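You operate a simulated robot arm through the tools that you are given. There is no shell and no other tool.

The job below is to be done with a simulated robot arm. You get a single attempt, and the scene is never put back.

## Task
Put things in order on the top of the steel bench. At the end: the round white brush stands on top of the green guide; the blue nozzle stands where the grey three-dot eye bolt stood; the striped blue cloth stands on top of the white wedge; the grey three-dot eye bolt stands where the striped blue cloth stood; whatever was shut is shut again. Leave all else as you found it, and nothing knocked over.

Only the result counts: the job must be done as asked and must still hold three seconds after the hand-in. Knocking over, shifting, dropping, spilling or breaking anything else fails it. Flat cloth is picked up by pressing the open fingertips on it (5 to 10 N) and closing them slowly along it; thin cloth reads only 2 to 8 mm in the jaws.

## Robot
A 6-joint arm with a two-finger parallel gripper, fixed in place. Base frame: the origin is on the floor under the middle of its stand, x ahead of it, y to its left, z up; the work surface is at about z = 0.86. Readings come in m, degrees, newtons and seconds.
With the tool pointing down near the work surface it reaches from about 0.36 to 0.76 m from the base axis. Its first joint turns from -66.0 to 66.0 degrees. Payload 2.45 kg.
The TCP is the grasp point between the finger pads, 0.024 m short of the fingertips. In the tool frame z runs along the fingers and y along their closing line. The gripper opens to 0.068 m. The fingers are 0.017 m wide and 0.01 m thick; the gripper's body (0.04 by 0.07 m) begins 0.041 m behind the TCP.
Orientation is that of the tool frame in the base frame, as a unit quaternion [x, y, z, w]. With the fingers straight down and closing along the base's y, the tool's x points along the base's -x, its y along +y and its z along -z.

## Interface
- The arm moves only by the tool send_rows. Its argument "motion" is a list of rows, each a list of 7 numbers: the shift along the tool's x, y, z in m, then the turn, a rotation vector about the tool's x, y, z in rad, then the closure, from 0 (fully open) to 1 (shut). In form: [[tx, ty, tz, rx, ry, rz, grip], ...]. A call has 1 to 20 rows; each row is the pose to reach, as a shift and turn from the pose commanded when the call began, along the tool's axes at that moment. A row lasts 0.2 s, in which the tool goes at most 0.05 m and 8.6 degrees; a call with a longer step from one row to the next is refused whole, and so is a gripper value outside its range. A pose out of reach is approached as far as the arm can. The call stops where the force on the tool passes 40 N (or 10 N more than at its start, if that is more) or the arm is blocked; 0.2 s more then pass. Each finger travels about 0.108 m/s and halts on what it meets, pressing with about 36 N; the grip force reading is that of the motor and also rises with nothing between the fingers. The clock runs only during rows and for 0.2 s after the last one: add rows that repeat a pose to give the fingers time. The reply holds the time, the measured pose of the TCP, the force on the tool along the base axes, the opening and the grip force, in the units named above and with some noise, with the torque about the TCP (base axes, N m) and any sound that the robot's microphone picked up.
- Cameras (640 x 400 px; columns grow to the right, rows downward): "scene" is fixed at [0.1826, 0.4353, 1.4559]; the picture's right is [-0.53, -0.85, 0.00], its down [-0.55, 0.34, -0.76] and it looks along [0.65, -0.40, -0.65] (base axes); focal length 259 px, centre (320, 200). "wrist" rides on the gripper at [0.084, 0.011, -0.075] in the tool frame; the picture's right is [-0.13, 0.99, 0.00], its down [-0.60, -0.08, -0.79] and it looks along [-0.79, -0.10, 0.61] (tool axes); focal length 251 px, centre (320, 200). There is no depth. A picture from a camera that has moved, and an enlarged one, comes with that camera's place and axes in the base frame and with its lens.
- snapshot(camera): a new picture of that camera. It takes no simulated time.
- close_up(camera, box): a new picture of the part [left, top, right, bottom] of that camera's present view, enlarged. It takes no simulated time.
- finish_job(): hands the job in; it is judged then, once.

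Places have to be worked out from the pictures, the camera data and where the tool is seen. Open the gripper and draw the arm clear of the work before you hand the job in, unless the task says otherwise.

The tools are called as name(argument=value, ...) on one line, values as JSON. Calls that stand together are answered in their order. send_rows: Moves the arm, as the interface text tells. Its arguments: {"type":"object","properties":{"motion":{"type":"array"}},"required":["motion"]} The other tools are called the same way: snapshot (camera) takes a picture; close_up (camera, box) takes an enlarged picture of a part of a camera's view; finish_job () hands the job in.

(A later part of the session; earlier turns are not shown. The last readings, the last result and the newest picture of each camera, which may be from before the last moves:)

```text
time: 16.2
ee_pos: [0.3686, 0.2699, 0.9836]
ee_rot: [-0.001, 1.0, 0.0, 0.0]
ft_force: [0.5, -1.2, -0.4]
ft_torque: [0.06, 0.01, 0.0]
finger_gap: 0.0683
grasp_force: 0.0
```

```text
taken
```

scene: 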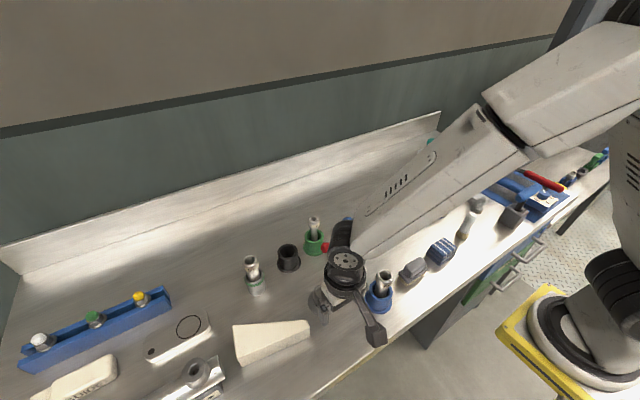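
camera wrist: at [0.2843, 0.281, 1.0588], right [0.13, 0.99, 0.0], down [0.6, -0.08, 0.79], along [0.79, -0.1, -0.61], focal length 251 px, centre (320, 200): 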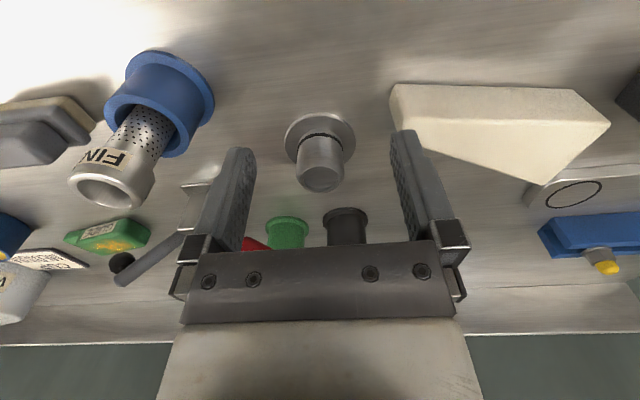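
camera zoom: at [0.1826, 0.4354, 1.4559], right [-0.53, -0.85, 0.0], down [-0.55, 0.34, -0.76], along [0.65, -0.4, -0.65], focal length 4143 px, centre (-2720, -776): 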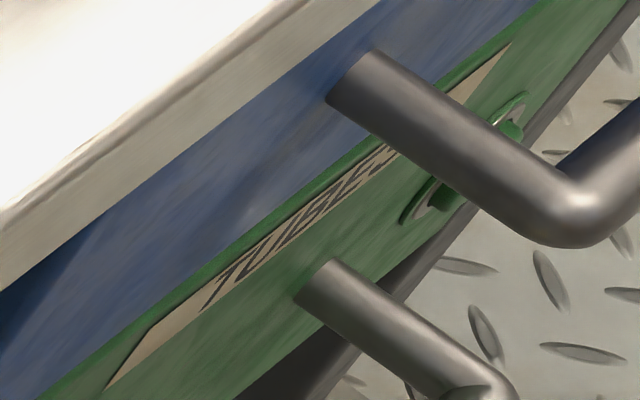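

The call was refused because one step was slightly too long; I resend with smaller steps at the end.

send_rows(motion=[[0, 0, -0.04, 0, 0, 0, 0], [0, 0, -0.08, 0, 0, 0, 0], [0, -0.03, -0.11, 0, 0, 0, 0], [0, -0.075, -0.11, 0, 0, 0.081, 0], [0, -0.12, -0.11, 0, 0, 0.162, 0], [0, -0.165, -0.11, 0, 0, 0.243, 0], [0, -0.21, -0.11, 0, 0, 0.324, 0], [0, -0.255, -0.11, 0, 0, 0.405, 0], [0, -0.3, -0.11, 0, 0, 0.486, 0], [0, -0.345, -0.11, 0, 0, 0.567, 0], [0, -0.39, -0.11, 0, 0, 0.648, 0], [0.02, -0.43, -0.11, 0, 0, 0.729, 0], [0.045, -0.465, -0.1, 0, 0, 0.81, 0], [0.072, -0.495, -0.09, 0, 0, 0.891, 0], [0.1, -0.525, -0.07, 0, 0, 0.972, 0], [0.122, -0.54, -0.04, 0, 0, 1.05, 0], [0.14, -0.55, -0.01, 0, 0, 1.05, 0]])

snapshot(camera="wrist")

snapshot(camera="scene")

```text
time: 19.8
ee_pos: [0.2453, -0.2727, 0.9932]
ee_rot: [0.5, 0.866, -0.001, 0.0]
ft_force: [-0.3, -0.9, -0.1]
ft_torque: [-0.04, 0.0, -0.01]
finger_gap: 0.0682
grasp_force: 0.0
out of reach, approached as far as the arm can: row 17
```

```text
taken
camera wrist: at [0.2129, -0.1953, 1.0679], right [0.92, 0.38, 0.0], down [0.23, -0.56, 0.79], along [0.3, -0.73, -0.61], focal length 251 px, centre (320, 200)
```

wrist: 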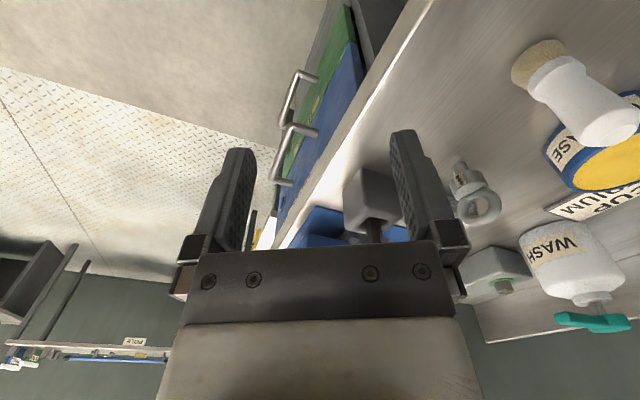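

```text
taken
```

scene: 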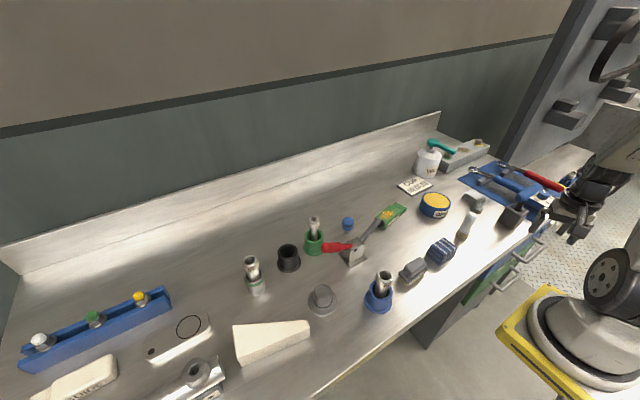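

close_up(camera="wrist", box=[250, 10, 390, 250])

close_up(camera="wrist", box=[270, 70, 350, 130])

close_up(camera="wrist", box=[270, 120, 350, 180])

close_up(camera="wrist", box=[340, 150, 520, 250])

```text
1.67 times, centred on (320, 130) of wrist
camera zoom: at [0.2129, -0.1953, 1.0679], right [0.92, 0.38, 0.0], down [0.23, -0.56, 0.79], along [0.3, -0.73, -0.61], focal length 419 px, centre (320, 317)
```

zoom: 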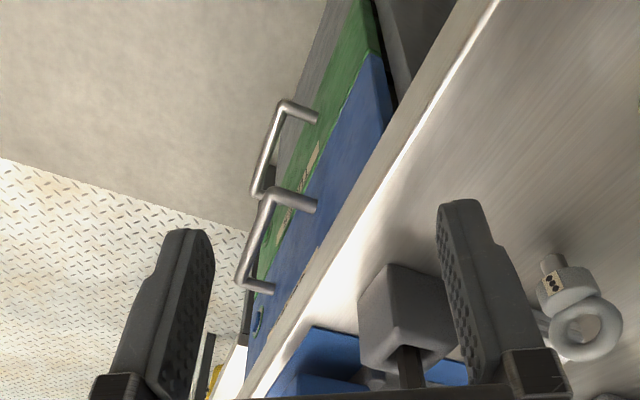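

```text
6.67 times, centred on (310, 100) of wrist
camera zoom: at [0.2129, -0.1953, 1.0679], right [0.92, 0.38, 0.0], down [0.23, -0.56, 0.79], along [0.3, -0.73, -0.61], focal length 1676 px, centre (387, 867)
```

zoom: 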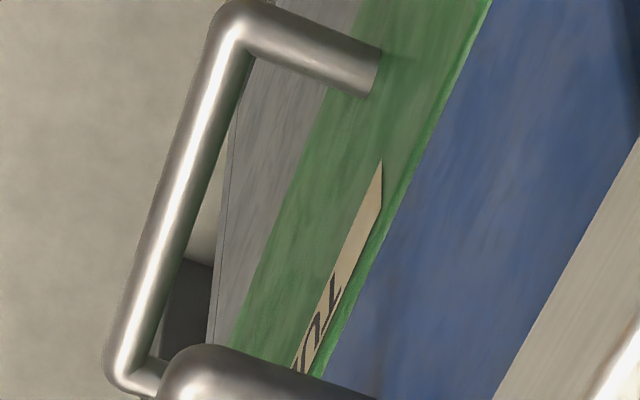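

```text
6.67 times, centred on (310, 150) of wrist
camera zoom: at [0.2129, -0.1953, 1.0679], right [0.92, 0.38, 0.0], down [0.23, -0.56, 0.79], along [0.3, -0.73, -0.61], focal length 1676 px, centre (387, 533)
```

zoom: 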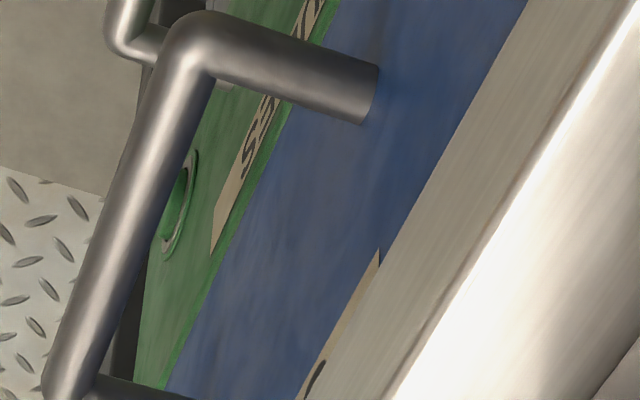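

```text
3.56 times, centred on (430, 200) of wrist
camera zoom: at [0.2129, -0.1953, 1.0679], right [0.92, 0.38, 0.0], down [0.23, -0.56, 0.79], along [0.3, -0.73, -0.61], focal length 894 px, centre (-71, 200)
```

zoom: 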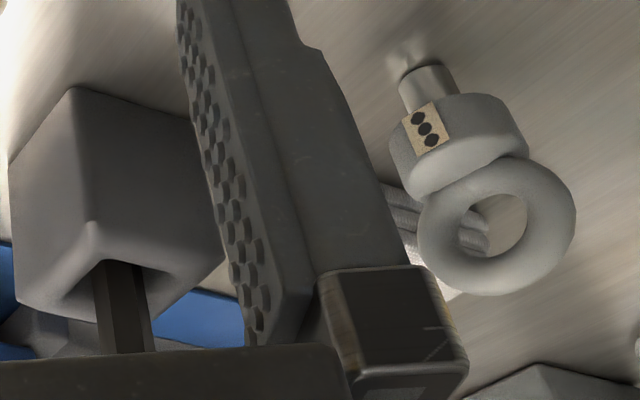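

The green drawer's label reads "TUBES"; the blue drawer's label starts with a round letter. I move to a spot facing the blue drawer's front to read its label.

send_rows(motion=[[-0.02, -0.011, -0.002, 0, 0, -0.131, 0], [-0.04, -0.0215, -0.004, 0, 0, -0.262, 0], [-0.06, -0.032, -0.006, 0, 0, -0.393, 0], [-0.079, -0.043, -0.008, 0, 0, -0.524, 0], [-0.099, -0.054, -0.008, 0, 0, -0.655, 0], [-0.119, -0.0645, -0.008, 0, 0, -0.786, 0], [-0.139, -0.075, -0.008, 0, 0, -0.917, 0], [-0.158, -0.086, -0.008, 0, 0, -1.048, 0]])

snapshot(camera="wrist")

close_up(camera="wrist", box=[180, 40, 420, 190])

```text
time: 21.6
ee_pos: [0.318, -0.4204, 1.002]
ee_rot: [-0.002, 1.0, -0.001, -0.002]
ft_force: [-0.1, -0.2, 0.3]
ft_torque: [0.0, -0.02, -0.02]
finger_gap: 0.068
grasp_force: 0.1
out of reach, approached as far as the arm can: row 1, 2, 3, 4, 5, 6, 7, 8
```

```text
taken
camera wrist: at [0.2338, -0.4081, 1.0758], right [0.13, 0.99, 0.0], down [0.61, -0.08, 0.79], along [0.79, -0.1, -0.61], focal length 251 px, centre (320, 200)
```

wrist: 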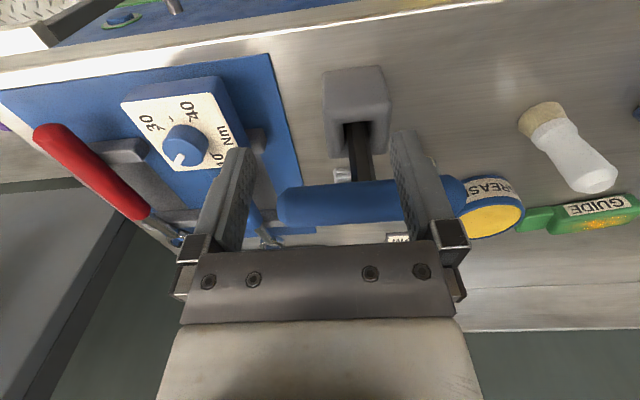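

```text
2.67 times, centred on (300, 115) of wrist
camera zoom: at [0.2338, -0.4081, 1.0758], right [0.13, 0.99, 0.0], down [0.61, -0.08, 0.79], along [0.79, -0.1, -0.61], focal length 670 px, centre (373, 427)
```

zoom: 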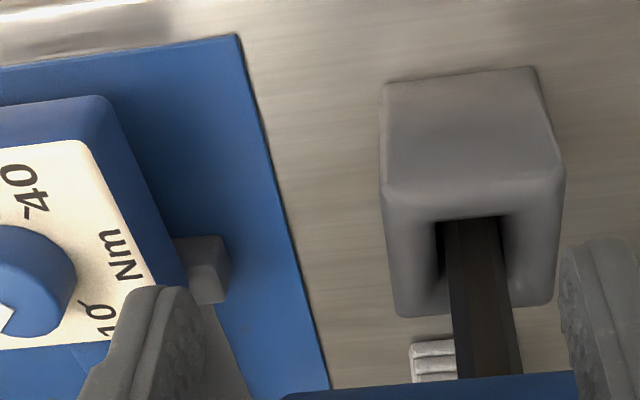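

All of those rows were reported out of reach, so the drawers lie outside the arm's angular range and the nozzle must be on the bench top. I lift away and go back to the centre to look straight down into the black cup and at other items.

send_rows(motion=[[0, 0, -0.045, 0, 0, 0, 0], [0, 0.02, -0.085, 0, 0, 0, 0], [-0.02, 0.06, -0.1, 0, 0, 0, 0], [-0.04, 0.1, -0.11, 0, 0, 0, 0], [-0.06, 0.14, -0.12, 0, 0, 0, 0], [-0.07, 0.185, -0.13, 0, 0, 0, 0], [-0.08, 0.23, -0.14, 0, 0, 0, 0]])

snapshot(camera="wrist")

snapshot(camera="scene")

```text
time: 23.2
ee_pos: [0.3978, -0.1879, 1.142]
ee_rot: [0.0, 1.0, 0.0, 0.0]
ft_force: [0.4, 0.6, -0.5]
ft_torque: [0.0, 0.02, 0.05]
finger_gap: 0.0681
grasp_force: 0.0
```

```text
taken
camera wrist: at [0.3128, -0.1771, 1.2162], right [0.13, 0.99, 0.0], down [0.6, -0.08, 0.79], along [0.79, -0.1, -0.61], focal length 251 px, centre (320, 200)
```

wrist: 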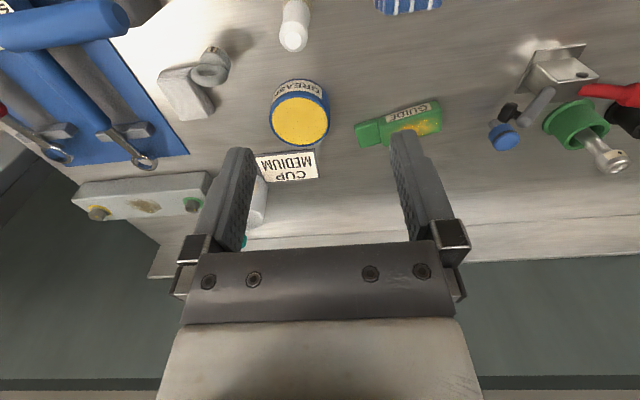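

```text
taken
```

scene: 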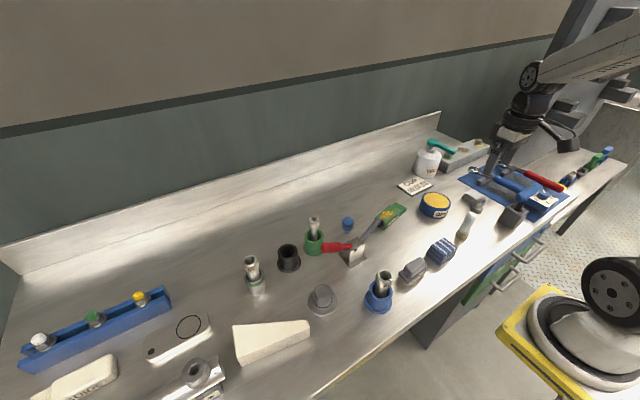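

Now I go over the black cup with the camera tilted to look nearly straight down into it.

send_rows(motion=[[-0.013, 0.0403, 0.0, 0, 0.058, 0, 0], [-0.026, 0.0807, 0.0, 0, 0.117, 0, 0], [-0.039, 0.121, 0.0, 0, 0.175, 0, 0], [-0.052, 0.1613, 0.0, 0, 0.233, 0, 0], [-0.065, 0.2017, 0.0, 0, 0.292, 0, 0], [-0.078, 0.242, 0.0, 0, 0.35, 0, 0], [-0.09, 0.2823, 0.0, 0, 0.408, 0, 0], [-0.103, 0.3227, 0.0, 0, 0.467, 0, 0], [-0.116, 0.363, 0.01, 0, 0.525, 0, 0], [-0.129, 0.4033, 0.03, 0, 0.583, 0, 0], [-0.142, 0.444, 0.05, 0, 0.642, 0, 0], [-0.155, 0.484, 0.07, 0, 0.7, 0, 0]])

snapshot(camera="wrist")

close_up(camera="wrist", box=[240, 130, 400, 250])

```text
time: 25.8
ee_pos: [0.5532, 0.2954, 1.0718]
ee_rot: [0.0, 0.939, 0.001, -0.344]
ft_force: [-0.4, 0.2, -0.3]
ft_torque: [-0.05, -0.02, 0.02]
finger_gap: 0.0679
grasp_force: 0.1
```

```text
taken
camera wrist: at [0.5374, 0.3062, 1.1819], right [0.1, 0.99, -0.08], down [0.97, -0.08, 0.22], along [0.21, -0.1, -0.97], focal length 251 px, centre (320, 200)
```

wrist: 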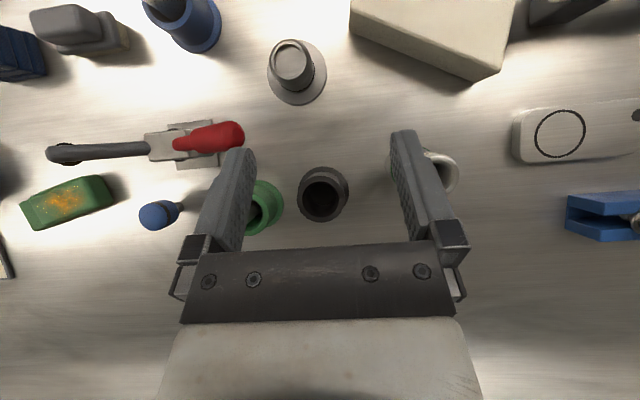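

```text
3.33 times, centred on (320, 190) of wrist
camera zoom: at [0.5374, 0.3062, 1.1819], right [0.1, 0.99, -0.08], down [0.97, -0.08, 0.22], along [0.21, -0.1, -0.97], focal length 838 px, centre (320, 233)
```

zoom: 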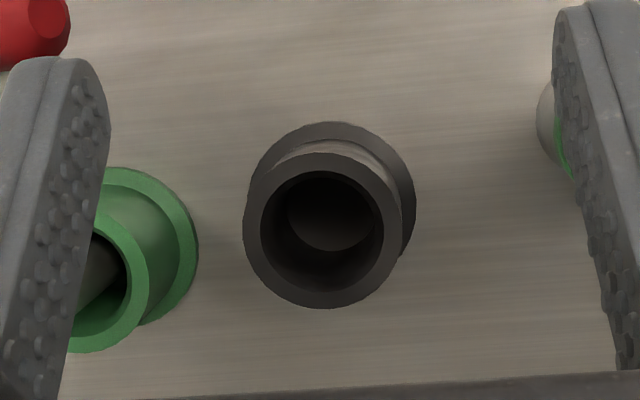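

The black cup is empty. I zoom on the blue small item and the grey capped item from this angle.

close_up(camera="wrist", box=[120, 180, 220, 250])

close_up(camera="wrist", box=[240, 20, 360, 120])

close_up(camera="wrist", box=[30, 100, 270, 250])

close_up(camera="wrist", box=[400, 80, 640, 250])

```text
5.71 times, centred on (170, 215) of wrist
camera zoom: at [0.5374, 0.3062, 1.1819], right [0.1, 0.99, -0.08], down [0.97, -0.08, 0.22], along [0.21, -0.1, -0.97], focal length 1437 px, centre (1177, 114)
```

zoom: 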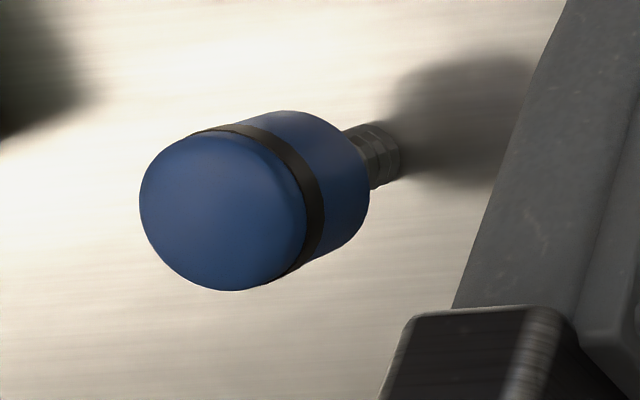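

```text
4.00 times, centred on (300, 70) of wrist
camera zoom: at [0.5374, 0.3062, 1.1819], right [0.1, 0.99, -0.08], down [0.97, -0.08, 0.22], along [0.21, -0.1, -0.97], focal length 1006 px, centre (400, 720)
```

zoom: 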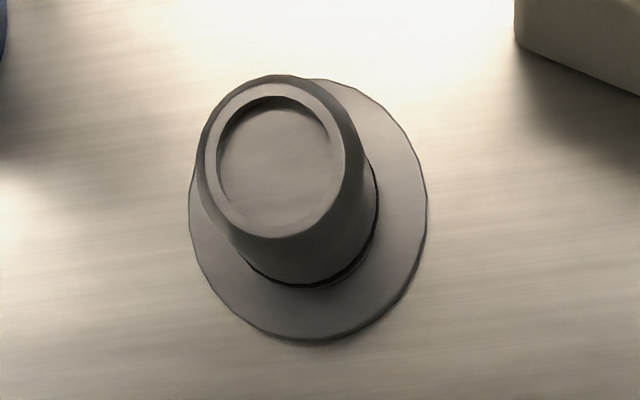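

```text
2.67 times, centred on (150, 175) of wrist
camera zoom: at [0.5374, 0.3062, 1.1819], right [0.1, 0.99, -0.08], down [0.97, -0.08, 0.22], along [0.21, -0.1, -0.97], focal length 670 px, centre (773, 267)
```

zoom: 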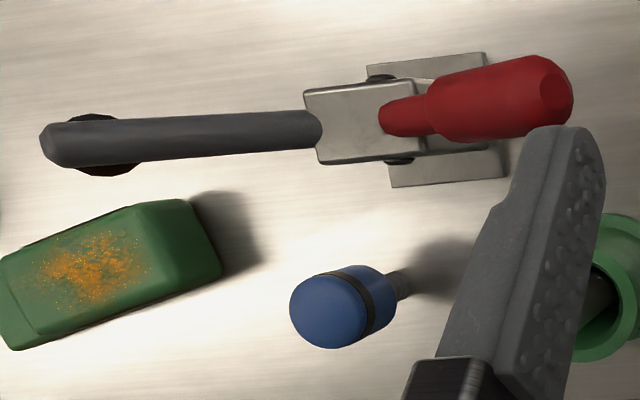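

```text
2.35 times, centred on (520, 165) of wrist
camera zoom: at [0.5374, 0.3062, 1.1819], right [0.1, 0.99, -0.08], down [0.97, -0.08, 0.22], along [0.21, -0.1, -0.97], focal length 592 px, centre (-151, 282)
```

zoom: 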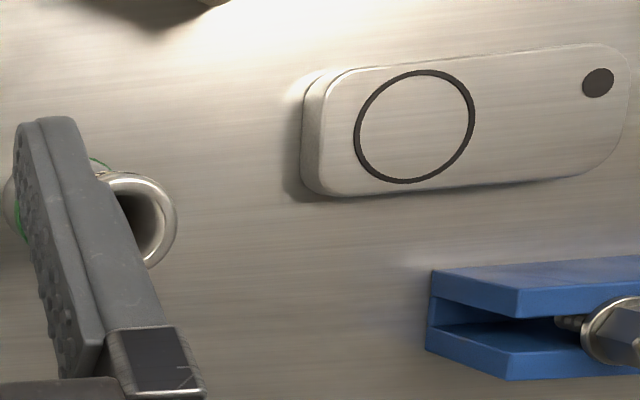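

close_up(camera="wrist", box=[138, 192, 198, 236])

close_up(camera="scene", box=[330, 210, 366, 240])

close_up(camera="scene", box=[20, 325, 60, 360])

close_up(camera="scene", box=[300, 278, 345, 318])

```text
9.09 times, centred on (168, 214) of wrist
camera zoom: at [0.5374, 0.3062, 1.1819], right [0.1, 0.99, -0.08], down [0.97, -0.08, 0.22], along [0.21, -0.1, -0.97], focal length 2286 px, centre (1702, 73)
```

zoom: 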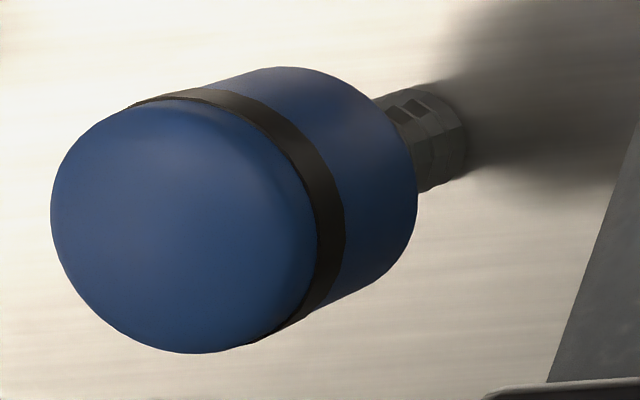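

```text
13.33 times, centred on (348, 225) of scene
camera zoom: at [0.1826, 0.4353, 1.4559], right [-0.53, -0.85, 0.0], down [-0.55, 0.34, -0.76], along [0.65, -0.4, -0.65], focal length 3452 px, centre (-53, -133)
```

zoom: 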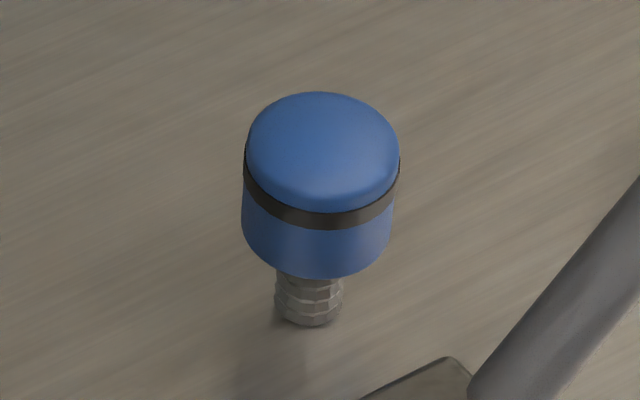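

```text
11.43 times, centred on (40, 342) of scene
camera zoom: at [0.1826, 0.4353, 1.4559], right [-0.53, -0.85, 0.0], down [-0.55, 0.34, -0.76], along [0.65, -0.4, -0.65], focal length 2959 px, centre (3520, -1429)
```

zoom: 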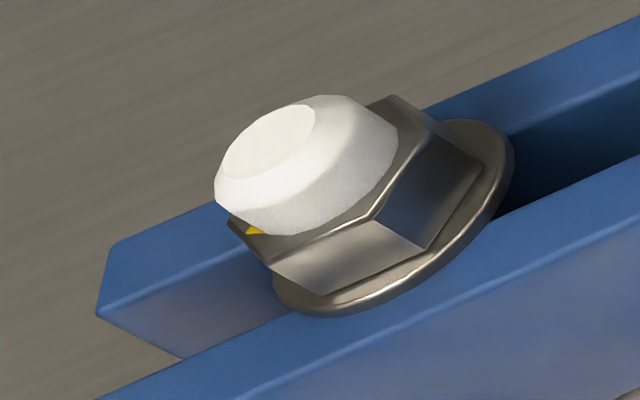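

```text
10.00 times, centred on (322, 298) of scene
camera zoom: at [0.1826, 0.4353, 1.4559], right [-0.53, -0.85, 0.0], down [-0.55, 0.34, -0.76], along [0.65, -0.4, -0.65], focal length 2589 px, centre (295, -780)
```

zoom: 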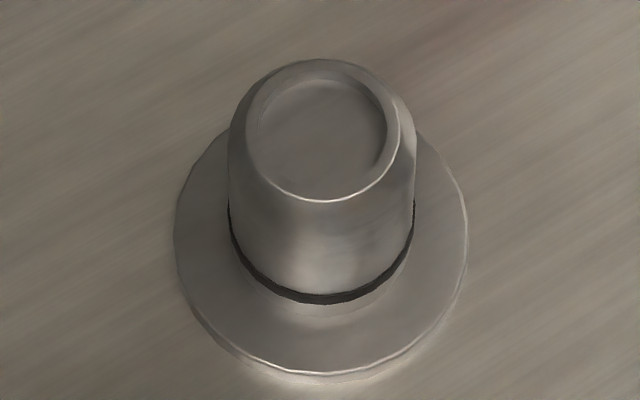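

By elimination, the only free, graspable blue fitting is the small banded item on a ridged hose stem at about (0.595, 0.08), so I take that as the blue nozzle. Now I move over the right half of the work area to measure cloth, brush, eye bolt and guide from above.

send_rows(motion=[[0.0138, -0.0423, 0.0024, 0, 0, 0, 0], [0.0276, -0.0845, 0.0047, 0, 0, 0, 0], [0.0415, -0.1268, 0.0071, 0, 0, 0, 0], [0.0553, -0.1691, 0.0095, 0, 0, 0, 0], [0.0691, -0.2114, 0.0118, 0, 0, 0, 0], [0.0829, -0.2536, 0.0142, 0, 0, 0, 0], [0.0967, -0.2959, 0.0165, 0, 0, 0, 0], [0.1105, -0.3382, 0.0189, 0, 0, 0, 0], [0.1244, -0.3805, 0.0213, 0, 0, 0, 0], [0.1382, -0.4227, 0.0236, 0, 0, 0, 0], [0.152, -0.465, 0.026, 0, 0, 0, 0]])

snapshot(camera="wrist")

snapshot(camera="scene")

```text
time: 28.2
ee_pos: [0.4187, -0.1705, 1.1504]
ee_rot: [0.0, 0.939, 0.0, -0.343]
ft_force: [-0.2, 1.4, 0.7]
ft_torque: [0.03, -0.01, -0.01]
finger_gap: 0.0681
grasp_force: 0.0
```

```text
taken
camera wrist: at [0.4036, -0.1605, 1.262], right [0.1, 0.99, -0.08], down [0.97, -0.08, 0.22], along [0.21, -0.1, -0.97], focal length 251 px, centre (320, 200)
```

wrist: 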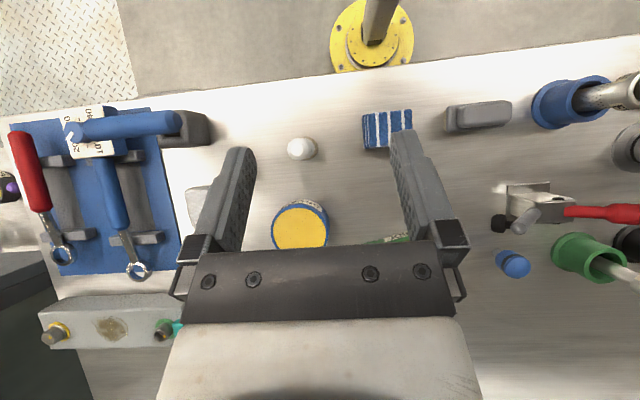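

```text
taken
```

scene: 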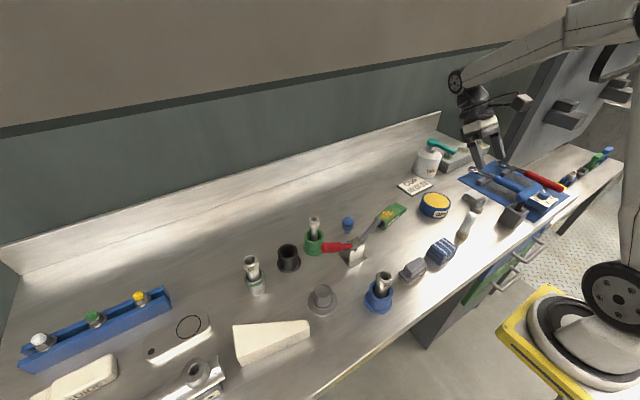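

I zoom in on each object in this view for measurements.

close_up(camera="wrist", box=[340, 90, 440, 160])

close_up(camera="wrist", box=[260, 110, 340, 180])

close_up(camera="scene", box=[415, 225, 465, 275])

close_up(camera="scene", box=[450, 205, 490, 245])

close_up(camera="scene", box=[458, 185, 494, 217])

```text
5.71 times, centred on (390, 125) of wrist
camera zoom: at [0.4036, -0.1605, 1.262], right [0.1, 0.99, -0.08], down [0.97, -0.08, 0.22], along [0.21, -0.1, -0.97], focal length 1437 px, centre (-80, 629)
```

zoom: 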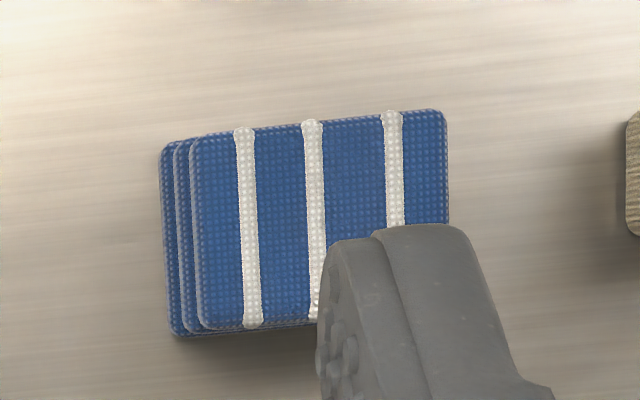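

```text
5.71 times, centred on (300, 145) of wrist
camera zoom: at [0.4036, -0.1605, 1.262], right [0.1, 0.99, -0.08], down [0.97, -0.08, 0.22], along [0.21, -0.1, -0.97], focal length 1437 px, centre (434, 514)
```

zoom: 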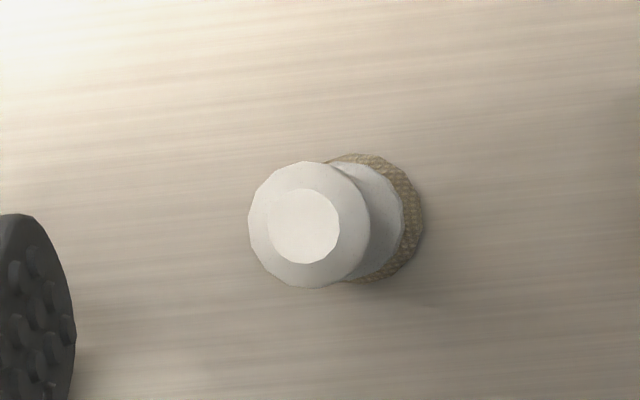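

```text
8.00 times, centred on (440, 250) of scene
camera zoom: at [0.1826, 0.4354, 1.4559], right [-0.53, -0.85, 0.0], down [-0.55, 0.34, -0.76], along [0.65, -0.4, -0.65], focal length 2071 px, centre (-640, -200)
```

zoom: 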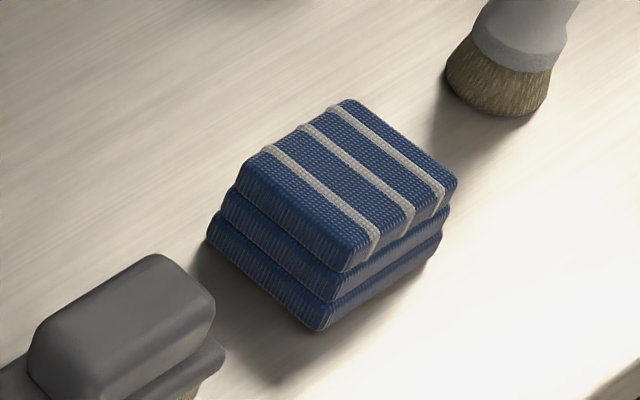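

```text
10.00 times, centred on (470, 225) of scene
camera zoom: at [0.1826, 0.4354, 1.4559], right [-0.53, -0.85, 0.0], down [-0.55, 0.34, -0.76], along [0.65, -0.4, -0.65], focal length 2589 px, centre (-1180, -50)
```

zoom: 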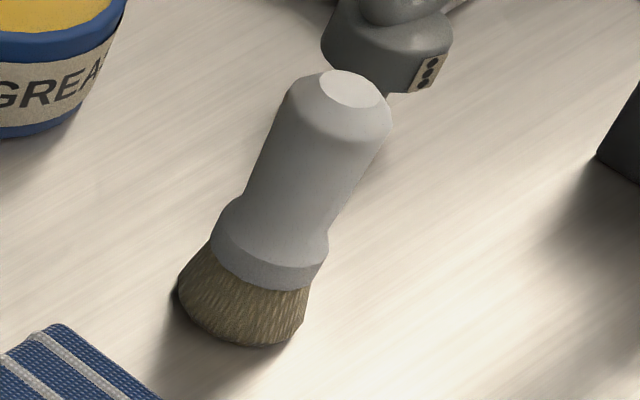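

```text
12.50 times, centred on (476, 201) of scene
camera zoom: at [0.1826, 0.4354, 1.4559], right [-0.53, -0.85, 0.0], down [-0.55, 0.34, -0.76], along [0.65, -0.4, -0.65], focal length 3236 px, centre (-1630, 188)
```

zoom: 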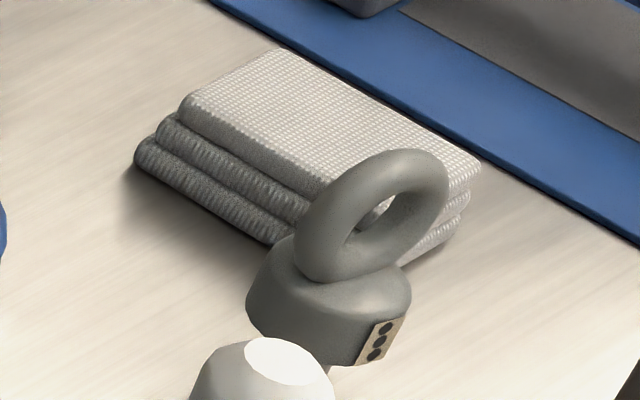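

Measured so far: cloth block centre (0.3905,-0.0925), top z≈0.897, about 57×45 mm; brush at (0.4057,-0.2144), top z≈0.954; eye bolt near (0.437,-0.323). I move over the eye bolt for a closer look.

send_rows(motion=[[-0.005, -0.037, 0.008, 0, 0, 0, 0], [-0.012, -0.074, 0.016, 0, 0, 0, 0], [-0.019, -0.11, 0.023, 0, 0, 0, 0]])

snapshot(camera="wrist")

close_up(camera="wrist", box=[240, 110, 400, 230])

```text
time: 29.0
ee_pos: [0.42, -0.2808, 1.1194]
ee_rot: [0.0, 0.939, 0.0, -0.343]
ft_force: [-0.2, 0.2, -0.1]
ft_torque: [0.0, 0.02, -0.03]
finger_gap: 0.0679
grasp_force: 0.1
```

```text
taken
camera wrist: at [0.4038, -0.2697, 1.2307], right [0.1, 0.99, -0.08], down [0.97, -0.08, 0.22], along [0.21, -0.1, -0.97], focal length 251 px, centre (320, 200)
```

wrist: 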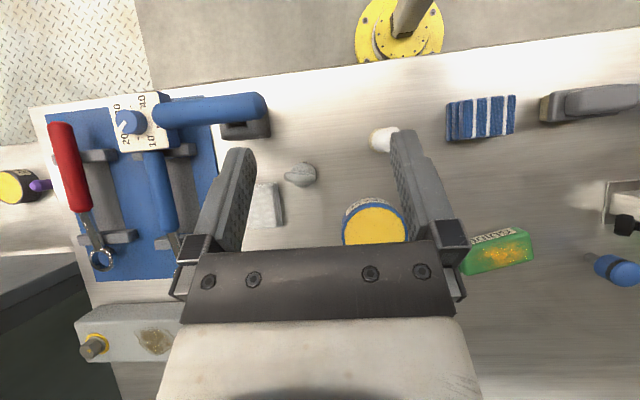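

```text
3.33 times, centred on (320, 170) of wrist
camera zoom: at [0.4038, -0.2697, 1.2307], right [0.1, 0.99, -0.08], down [0.97, -0.08, 0.22], along [0.21, -0.1, -0.97], focal length 838 px, centre (320, 300)
```

zoom: 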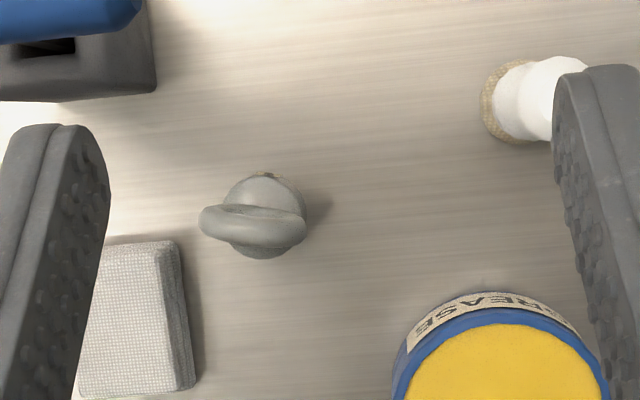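

Eye bolt centre is (0.439,-0.323), with its ring plane roughly along y; the white cloth's edge is at y≈-0.365, so I will grip along x. Next I look at the green guide from above.

send_rows(motion=[[-0.0266, 0.036, -0.0119, 0, 0, 0, 0], [-0.0532, 0.072, -0.0238, 0, 0, 0, 0], [-0.0797, 0.108, -0.0358, 0, 0, 0, 0], [-0.1063, 0.144, -0.0477, 0, 0, 0, 0], [-0.1329, 0.18, -0.0596, 0, 0, 0, 0]])

snapshot(camera="wrist")

close_up(camera="wrist", box=[240, 110, 420, 245])

close_up(camera="scene", box=[370, 195, 420, 235])

```text
time: 30.2
ee_pos: [0.5596, -0.1001, 1.08]
ee_rot: [0.0, 0.939, 0.001, -0.343]
ft_force: [-0.6, 0.0, -0.3]
ft_torque: [-0.04, 0.05, 0.0]
finger_gap: 0.0681
grasp_force: 0.1
```

```text
taken
camera wrist: at [0.5438, -0.0895, 1.1915], right [0.1, 0.99, -0.08], down [0.97, -0.08, 0.22], along [0.21, -0.1, -0.97], focal length 251 px, centre (320, 200)
```

wrist: 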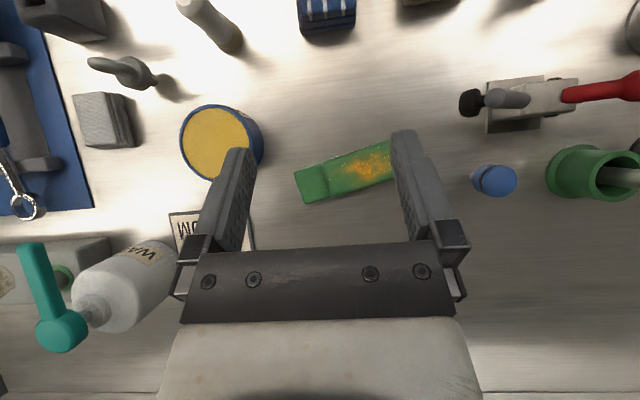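

```text
2.96 times, centred on (330, 178) of wrist
camera zoom: at [0.5438, -0.0895, 1.1915], right [0.1, 0.99, -0.08], down [0.97, -0.08, 0.22], along [0.21, -0.1, -0.97], focal length 745 px, centre (290, 267)
```

zoom: 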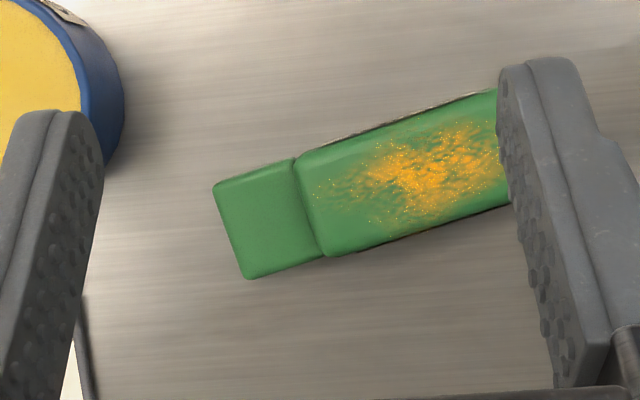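

```text
10.00 times, centred on (395, 215) of scene
camera zoom: at [0.1826, 0.4353, 1.4559], right [-0.53, -0.85, 0.0], down [-0.55, 0.34, -0.76], along [0.65, -0.4, -0.65], focal length 2589 px, centre (-430, 50)
```

zoom: 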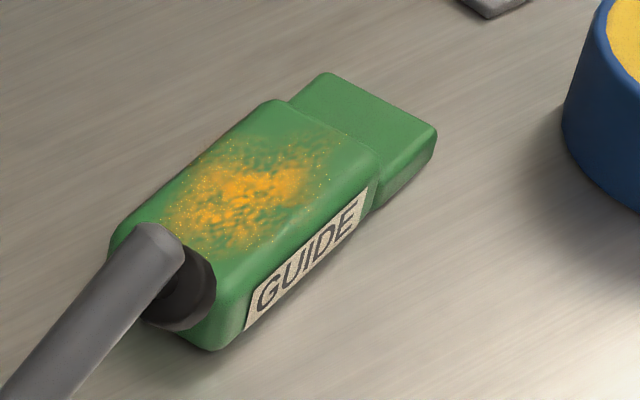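

The right part of the guide is hidden by a finger; shift 5 cm left to see all of it.

send_rows(motion=[[0, 0.035, 0, 0, 0, 0, 0], [0, 0.05, 0, 0, 0, 0, 0]])

snapshot(camera="wrist")

close_up(camera="wrist", box=[240, 110, 420, 245])

```text
time: 30.8
ee_pos: [0.5599, -0.0503, 1.081]
ee_rot: [0.0, 0.939, -0.001, -0.343]
ft_force: [-0.1, -0.3, 1.1]
ft_torque: [0.02, -0.02, 0.02]
finger_gap: 0.0677
grasp_force: 0.1
```

```text
taken
camera wrist: at [0.544, -0.0392, 1.1911], right [0.1, 0.99, -0.08], down [0.97, -0.08, 0.22], along [0.21, -0.1, -0.97], focal length 251 px, centre (320, 200)
```

wrist: 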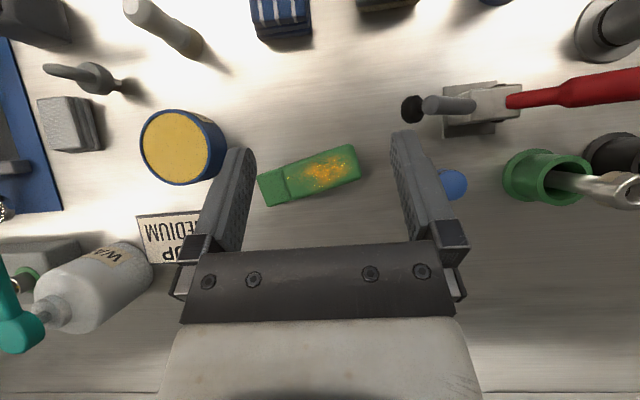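

```text
2.96 times, centred on (330, 178) of wrist
camera zoom: at [0.544, -0.0392, 1.1911], right [0.1, 0.99, -0.08], down [0.97, -0.08, 0.22], along [0.21, -0.1, -0.97], focal length 745 px, centre (290, 267)
```

zoom: 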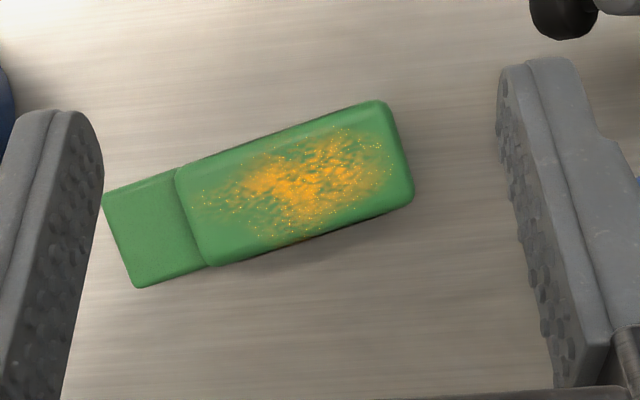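

Guide upper-part top: centre (0.5765,-0.067), z≈0.883, about 90×41 mm. Now I go over to the white wedge to measure it.

send_rows(motion=[[0.022, 0.035, -0.02, 0, 0, 0, 0], [0.036, 0.075, -0.018, 0, 0, 0, 0], [0.05, 0.118, -0.008, 0, 0, 0, 0], [0.064, 0.16, 0.003, 0, 0, 0, 0], [0.076, 0.205, 0.012, 0, 0, 0, 0], [0.09, 0.25, 0.022, 0, 0, 0, 0], [0.102, 0.295, 0.033, 0, 0, 0, 0], [0.115, 0.34, 0.044, 0, 0, 0, 0], [0.128, 0.385, 0.055, 0, 0, 0, 0], [0.1405, 0.43, 0.066, 0, 0, 0, 0]])

snapshot(camera="wrist")

close_up(camera="wrist", box=[230, 90, 430, 240])

close_up(camera="scene", box=[220, 310, 320, 370])

```text
time: 33.0
ee_pos: [0.4093, 0.3806, 1.1195]
ee_rot: [0.001, 0.94, 0.0, -0.342]
ft_force: [-0.2, 0.7, -0.8]
ft_torque: [-0.03, 0.02, 0.0]
finger_gap: 0.0683
grasp_force: 0.0
```

```text
taken
camera wrist: at [0.3941, 0.3909, 1.2306], right [0.1, 0.99, -0.08], down [0.97, -0.08, 0.22], along [0.21, -0.1, -0.97], focal length 251 px, centre (320, 200)
```

wrist: 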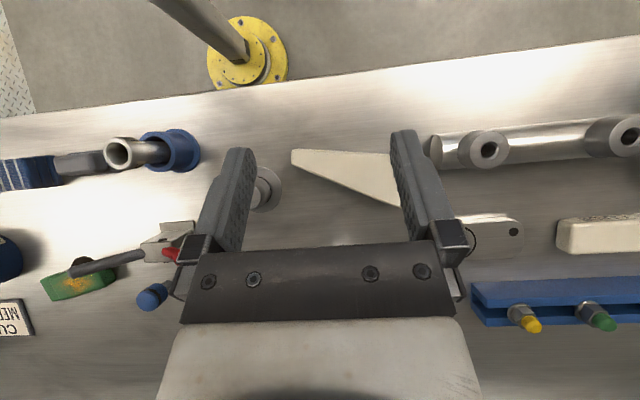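

```text
2.67 times, centred on (330, 165) of wrist
camera zoom: at [0.3941, 0.3909, 1.2306], right [0.1, 0.99, -0.08], down [0.97, -0.08, 0.22], along [0.21, -0.1, -0.97], focal length 670 px, centre (293, 293)
```

zoom: 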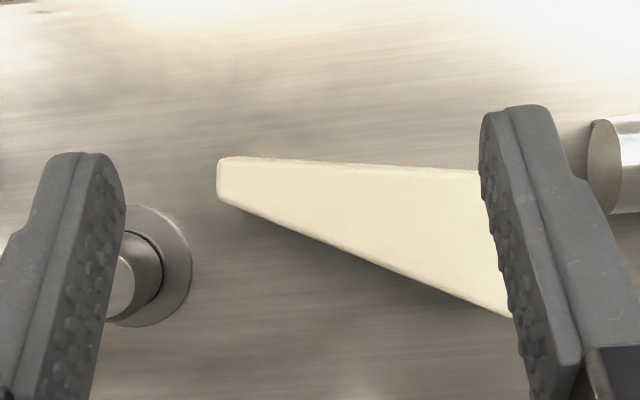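

```text
6.40 times, centred on (270, 340) of scene
camera zoom: at [0.1826, 0.4353, 1.4559], right [-0.53, -0.85, 0.0], down [-0.55, 0.34, -0.76], along [0.65, -0.4, -0.65], focal length 1657 px, centre (640, -696)
```

zoom: 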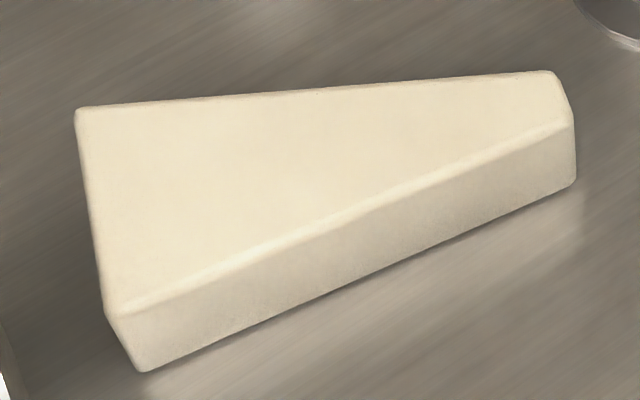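

Shift further left to see the wide end of the wedge.

send_rows(motion=[[0, 0.035, 0, 0, 0, 0, 0], [0, 0.065, 0, 0, 0, 0, 0]])

close_up(camera="wrist", box=[230, 90, 430, 240])

```text
time: 33.6
ee_pos: [0.4095, 0.445, 1.1213]
ee_rot: [-0.001, 0.94, -0.001, -0.342]
ft_force: [-0.2, -0.7, -0.1]
ft_torque: [-0.01, 0.02, 0.01]
finger_gap: 0.0682
grasp_force: 0.0
```

```text
2.67 times, centred on (330, 165) of wrist
camera zoom: at [0.3933, 0.4562, 1.231], right [0.1, 0.99, -0.08], down [0.97, -0.08, 0.22], along [0.21, -0.1, -0.97], focal length 670 px, centre (293, 293)
```

zoom: 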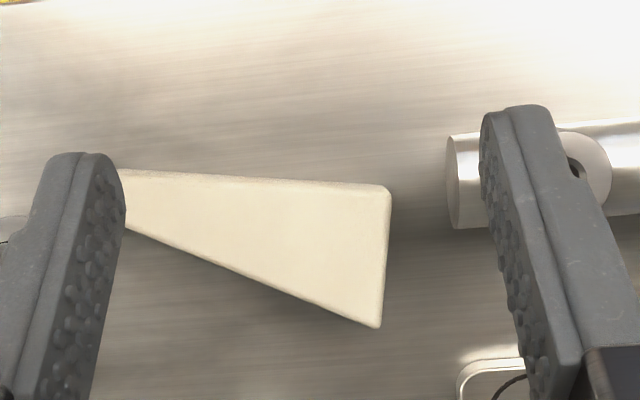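

Wedge top is roughly level at z≈0.903–0.907: wide end corners (0.415,0.472)/(0.485,0.464), narrow end (0.396,0.327)/(0.415,0.325); a cloth spot at (0.437,0.432) suits it. Now I straighten the tool and travel high to above the round brush.

send_rows(motion=[[-0.0025, -0.047, 0.0035, 0, -0.05, 0, 0], [-0.0051, -0.0943, 0.0069, 0, -0.1, 0, 0], [-0.0076, -0.1414, 0.0104, 0, -0.15, 0, 0], [-0.0102, -0.1886, 0.0139, 0, -0.2, 0, 0], [-0.0127, -0.2357, 0.0173, 0, -0.25, 0, 0], [-0.0153, -0.2829, 0.0208, 0, -0.3, 0, 0], [-0.0178, -0.33, 0.0243, 0, -0.35, 0, 0], [-0.0203, -0.3771, 0.0277, 0, -0.4, 0, 0], [-0.0229, -0.4243, 0.0312, 0, -0.45, 0, 0], [-0.0254, -0.4714, 0.0346, 0, -0.5, 0, 0], [-0.028, -0.5186, 0.0381, 0, -0.55, 0, 0], [-0.0305, -0.5657, 0.0416, 0, -0.6, 0, 0], [-0.0331, -0.6129, 0.045, 0, -0.65, 0, 0], [-0.0356, -0.66, 0.0485, 0, -0.7, 0, 0]])

snapshot(camera="scene")

snapshot(camera="wrist")

```text
time: 36.6
ee_pos: [0.4048, -0.2148, 1.0593]
ee_rot: [-0.001, 1.0, 0.0, 0.0]
ft_force: [0.5, 0.1, 0.6]
ft_torque: [-0.03, -0.01, 0.01]
finger_gap: 0.068
grasp_force: 0.0
```

```text
taken
```

scene: 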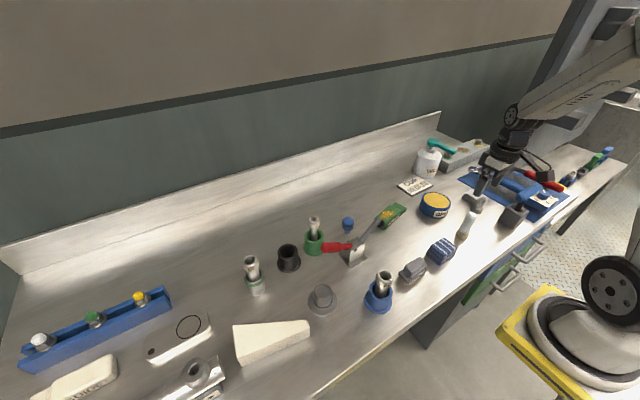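

```text
taken
camera wrist: at [0.321, -0.2049, 1.1331], right [0.13, 0.99, 0.0], down [0.6, -0.08, 0.79], along [0.79, -0.1, -0.61], focal length 251 px, centre (320, 200)
```

wrist: 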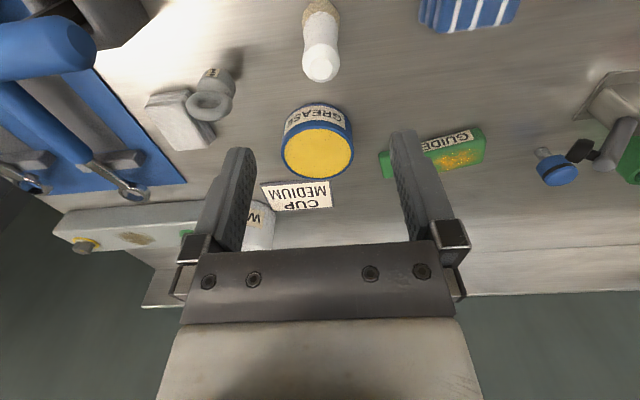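

Tool is centred over the brush (0.4048,-0.2148). I descend straight to TCP z≈0.925 around the handle.

send_rows(motion=[[0, -0.0003, 0.04, 0, 0, 0, 0], [0, -0.0003, 0.08, 0, 0, 0, 0], [0, -0.0003, 0.11, 0, 0, 0, 0], [0, -0.0003, 0.1345, 0, 0, 0, 0]])

snapshot(camera="wrist")

close_up(camera="scene", box=[440, 170, 510, 240])

```text
time: 37.6
ee_pos: [0.4059, -0.215, 0.9248]
ee_rot: [-0.001, 1.0, 0.0, 0.0]
ft_force: [-1.5, 0.1, 0.7]
ft_torque: [0.03, -0.02, -0.04]
finger_gap: 0.0678
grasp_force: 0.1
```

```text
taken
camera wrist: at [0.3213, -0.2045, 0.9991], right [0.13, 0.99, 0.0], down [0.6, -0.08, 0.79], along [0.79, -0.1, -0.61], focal length 251 px, centre (320, 200)
```

wrist: 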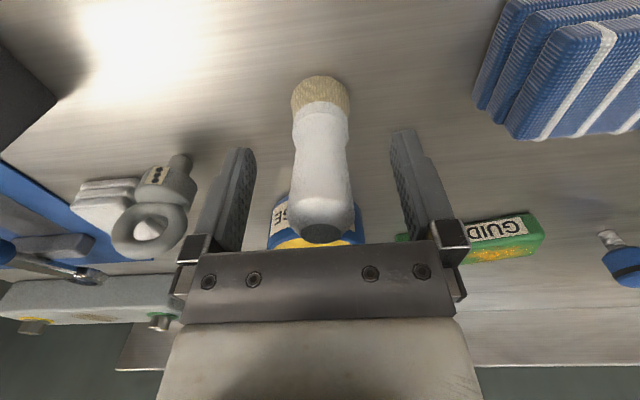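

```text
5.71 times, centred on (475, 205) of scene
camera zoom: at [0.1826, 0.4353, 1.4559], right [-0.53, -0.85, 0.0], down [-0.55, 0.34, -0.76], along [0.65, -0.4, -0.65], focal length 1480 px, centre (-566, 171)
```

zoom: 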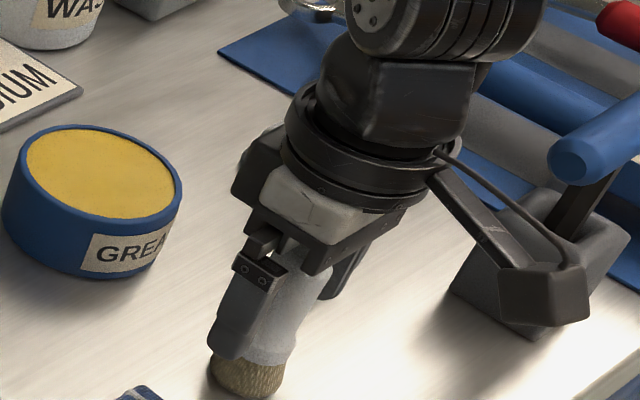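

Brush handle is centred between the fingers. Closing the gripper gradually.

send_rows(motion=[[0, 0, 0, 0, 0, 0, 0.3], [0, 0, 0, 0, 0, 0, 0.5], [0, 0, 0, 0, 0, 0, 0.7], [0, 0, 0, 0, 0, 0, 1], [0, 0, 0, 0, 0, 0, 1]])

snapshot(camera="wrist")

```text
time: 38.8
ee_pos: [0.4044, -0.2156, 0.9252]
ee_rot: [-0.001, 1.0, 0.0, 0.0]
ft_force: [0.7, 0.7, 0.0]
ft_torque: [-0.04, 0.03, -0.01]
finger_gap: 0.0277
grasp_force: 35.7
```

```text
taken
camera wrist: at [0.3213, -0.2045, 0.9996], right [0.13, 0.99, 0.0], down [0.6, -0.08, 0.79], along [0.79, -0.1, -0.61], focal length 251 px, centre (320, 200)
```

wrist: 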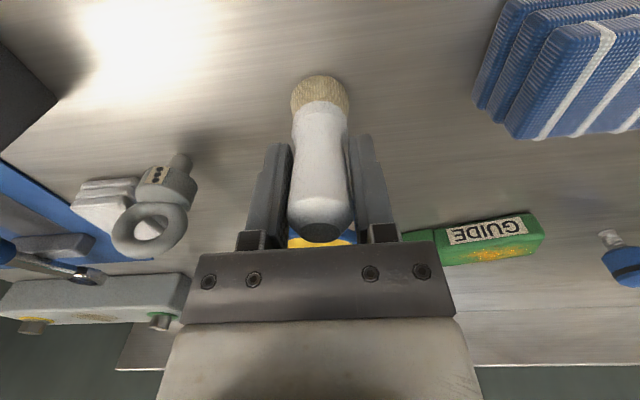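

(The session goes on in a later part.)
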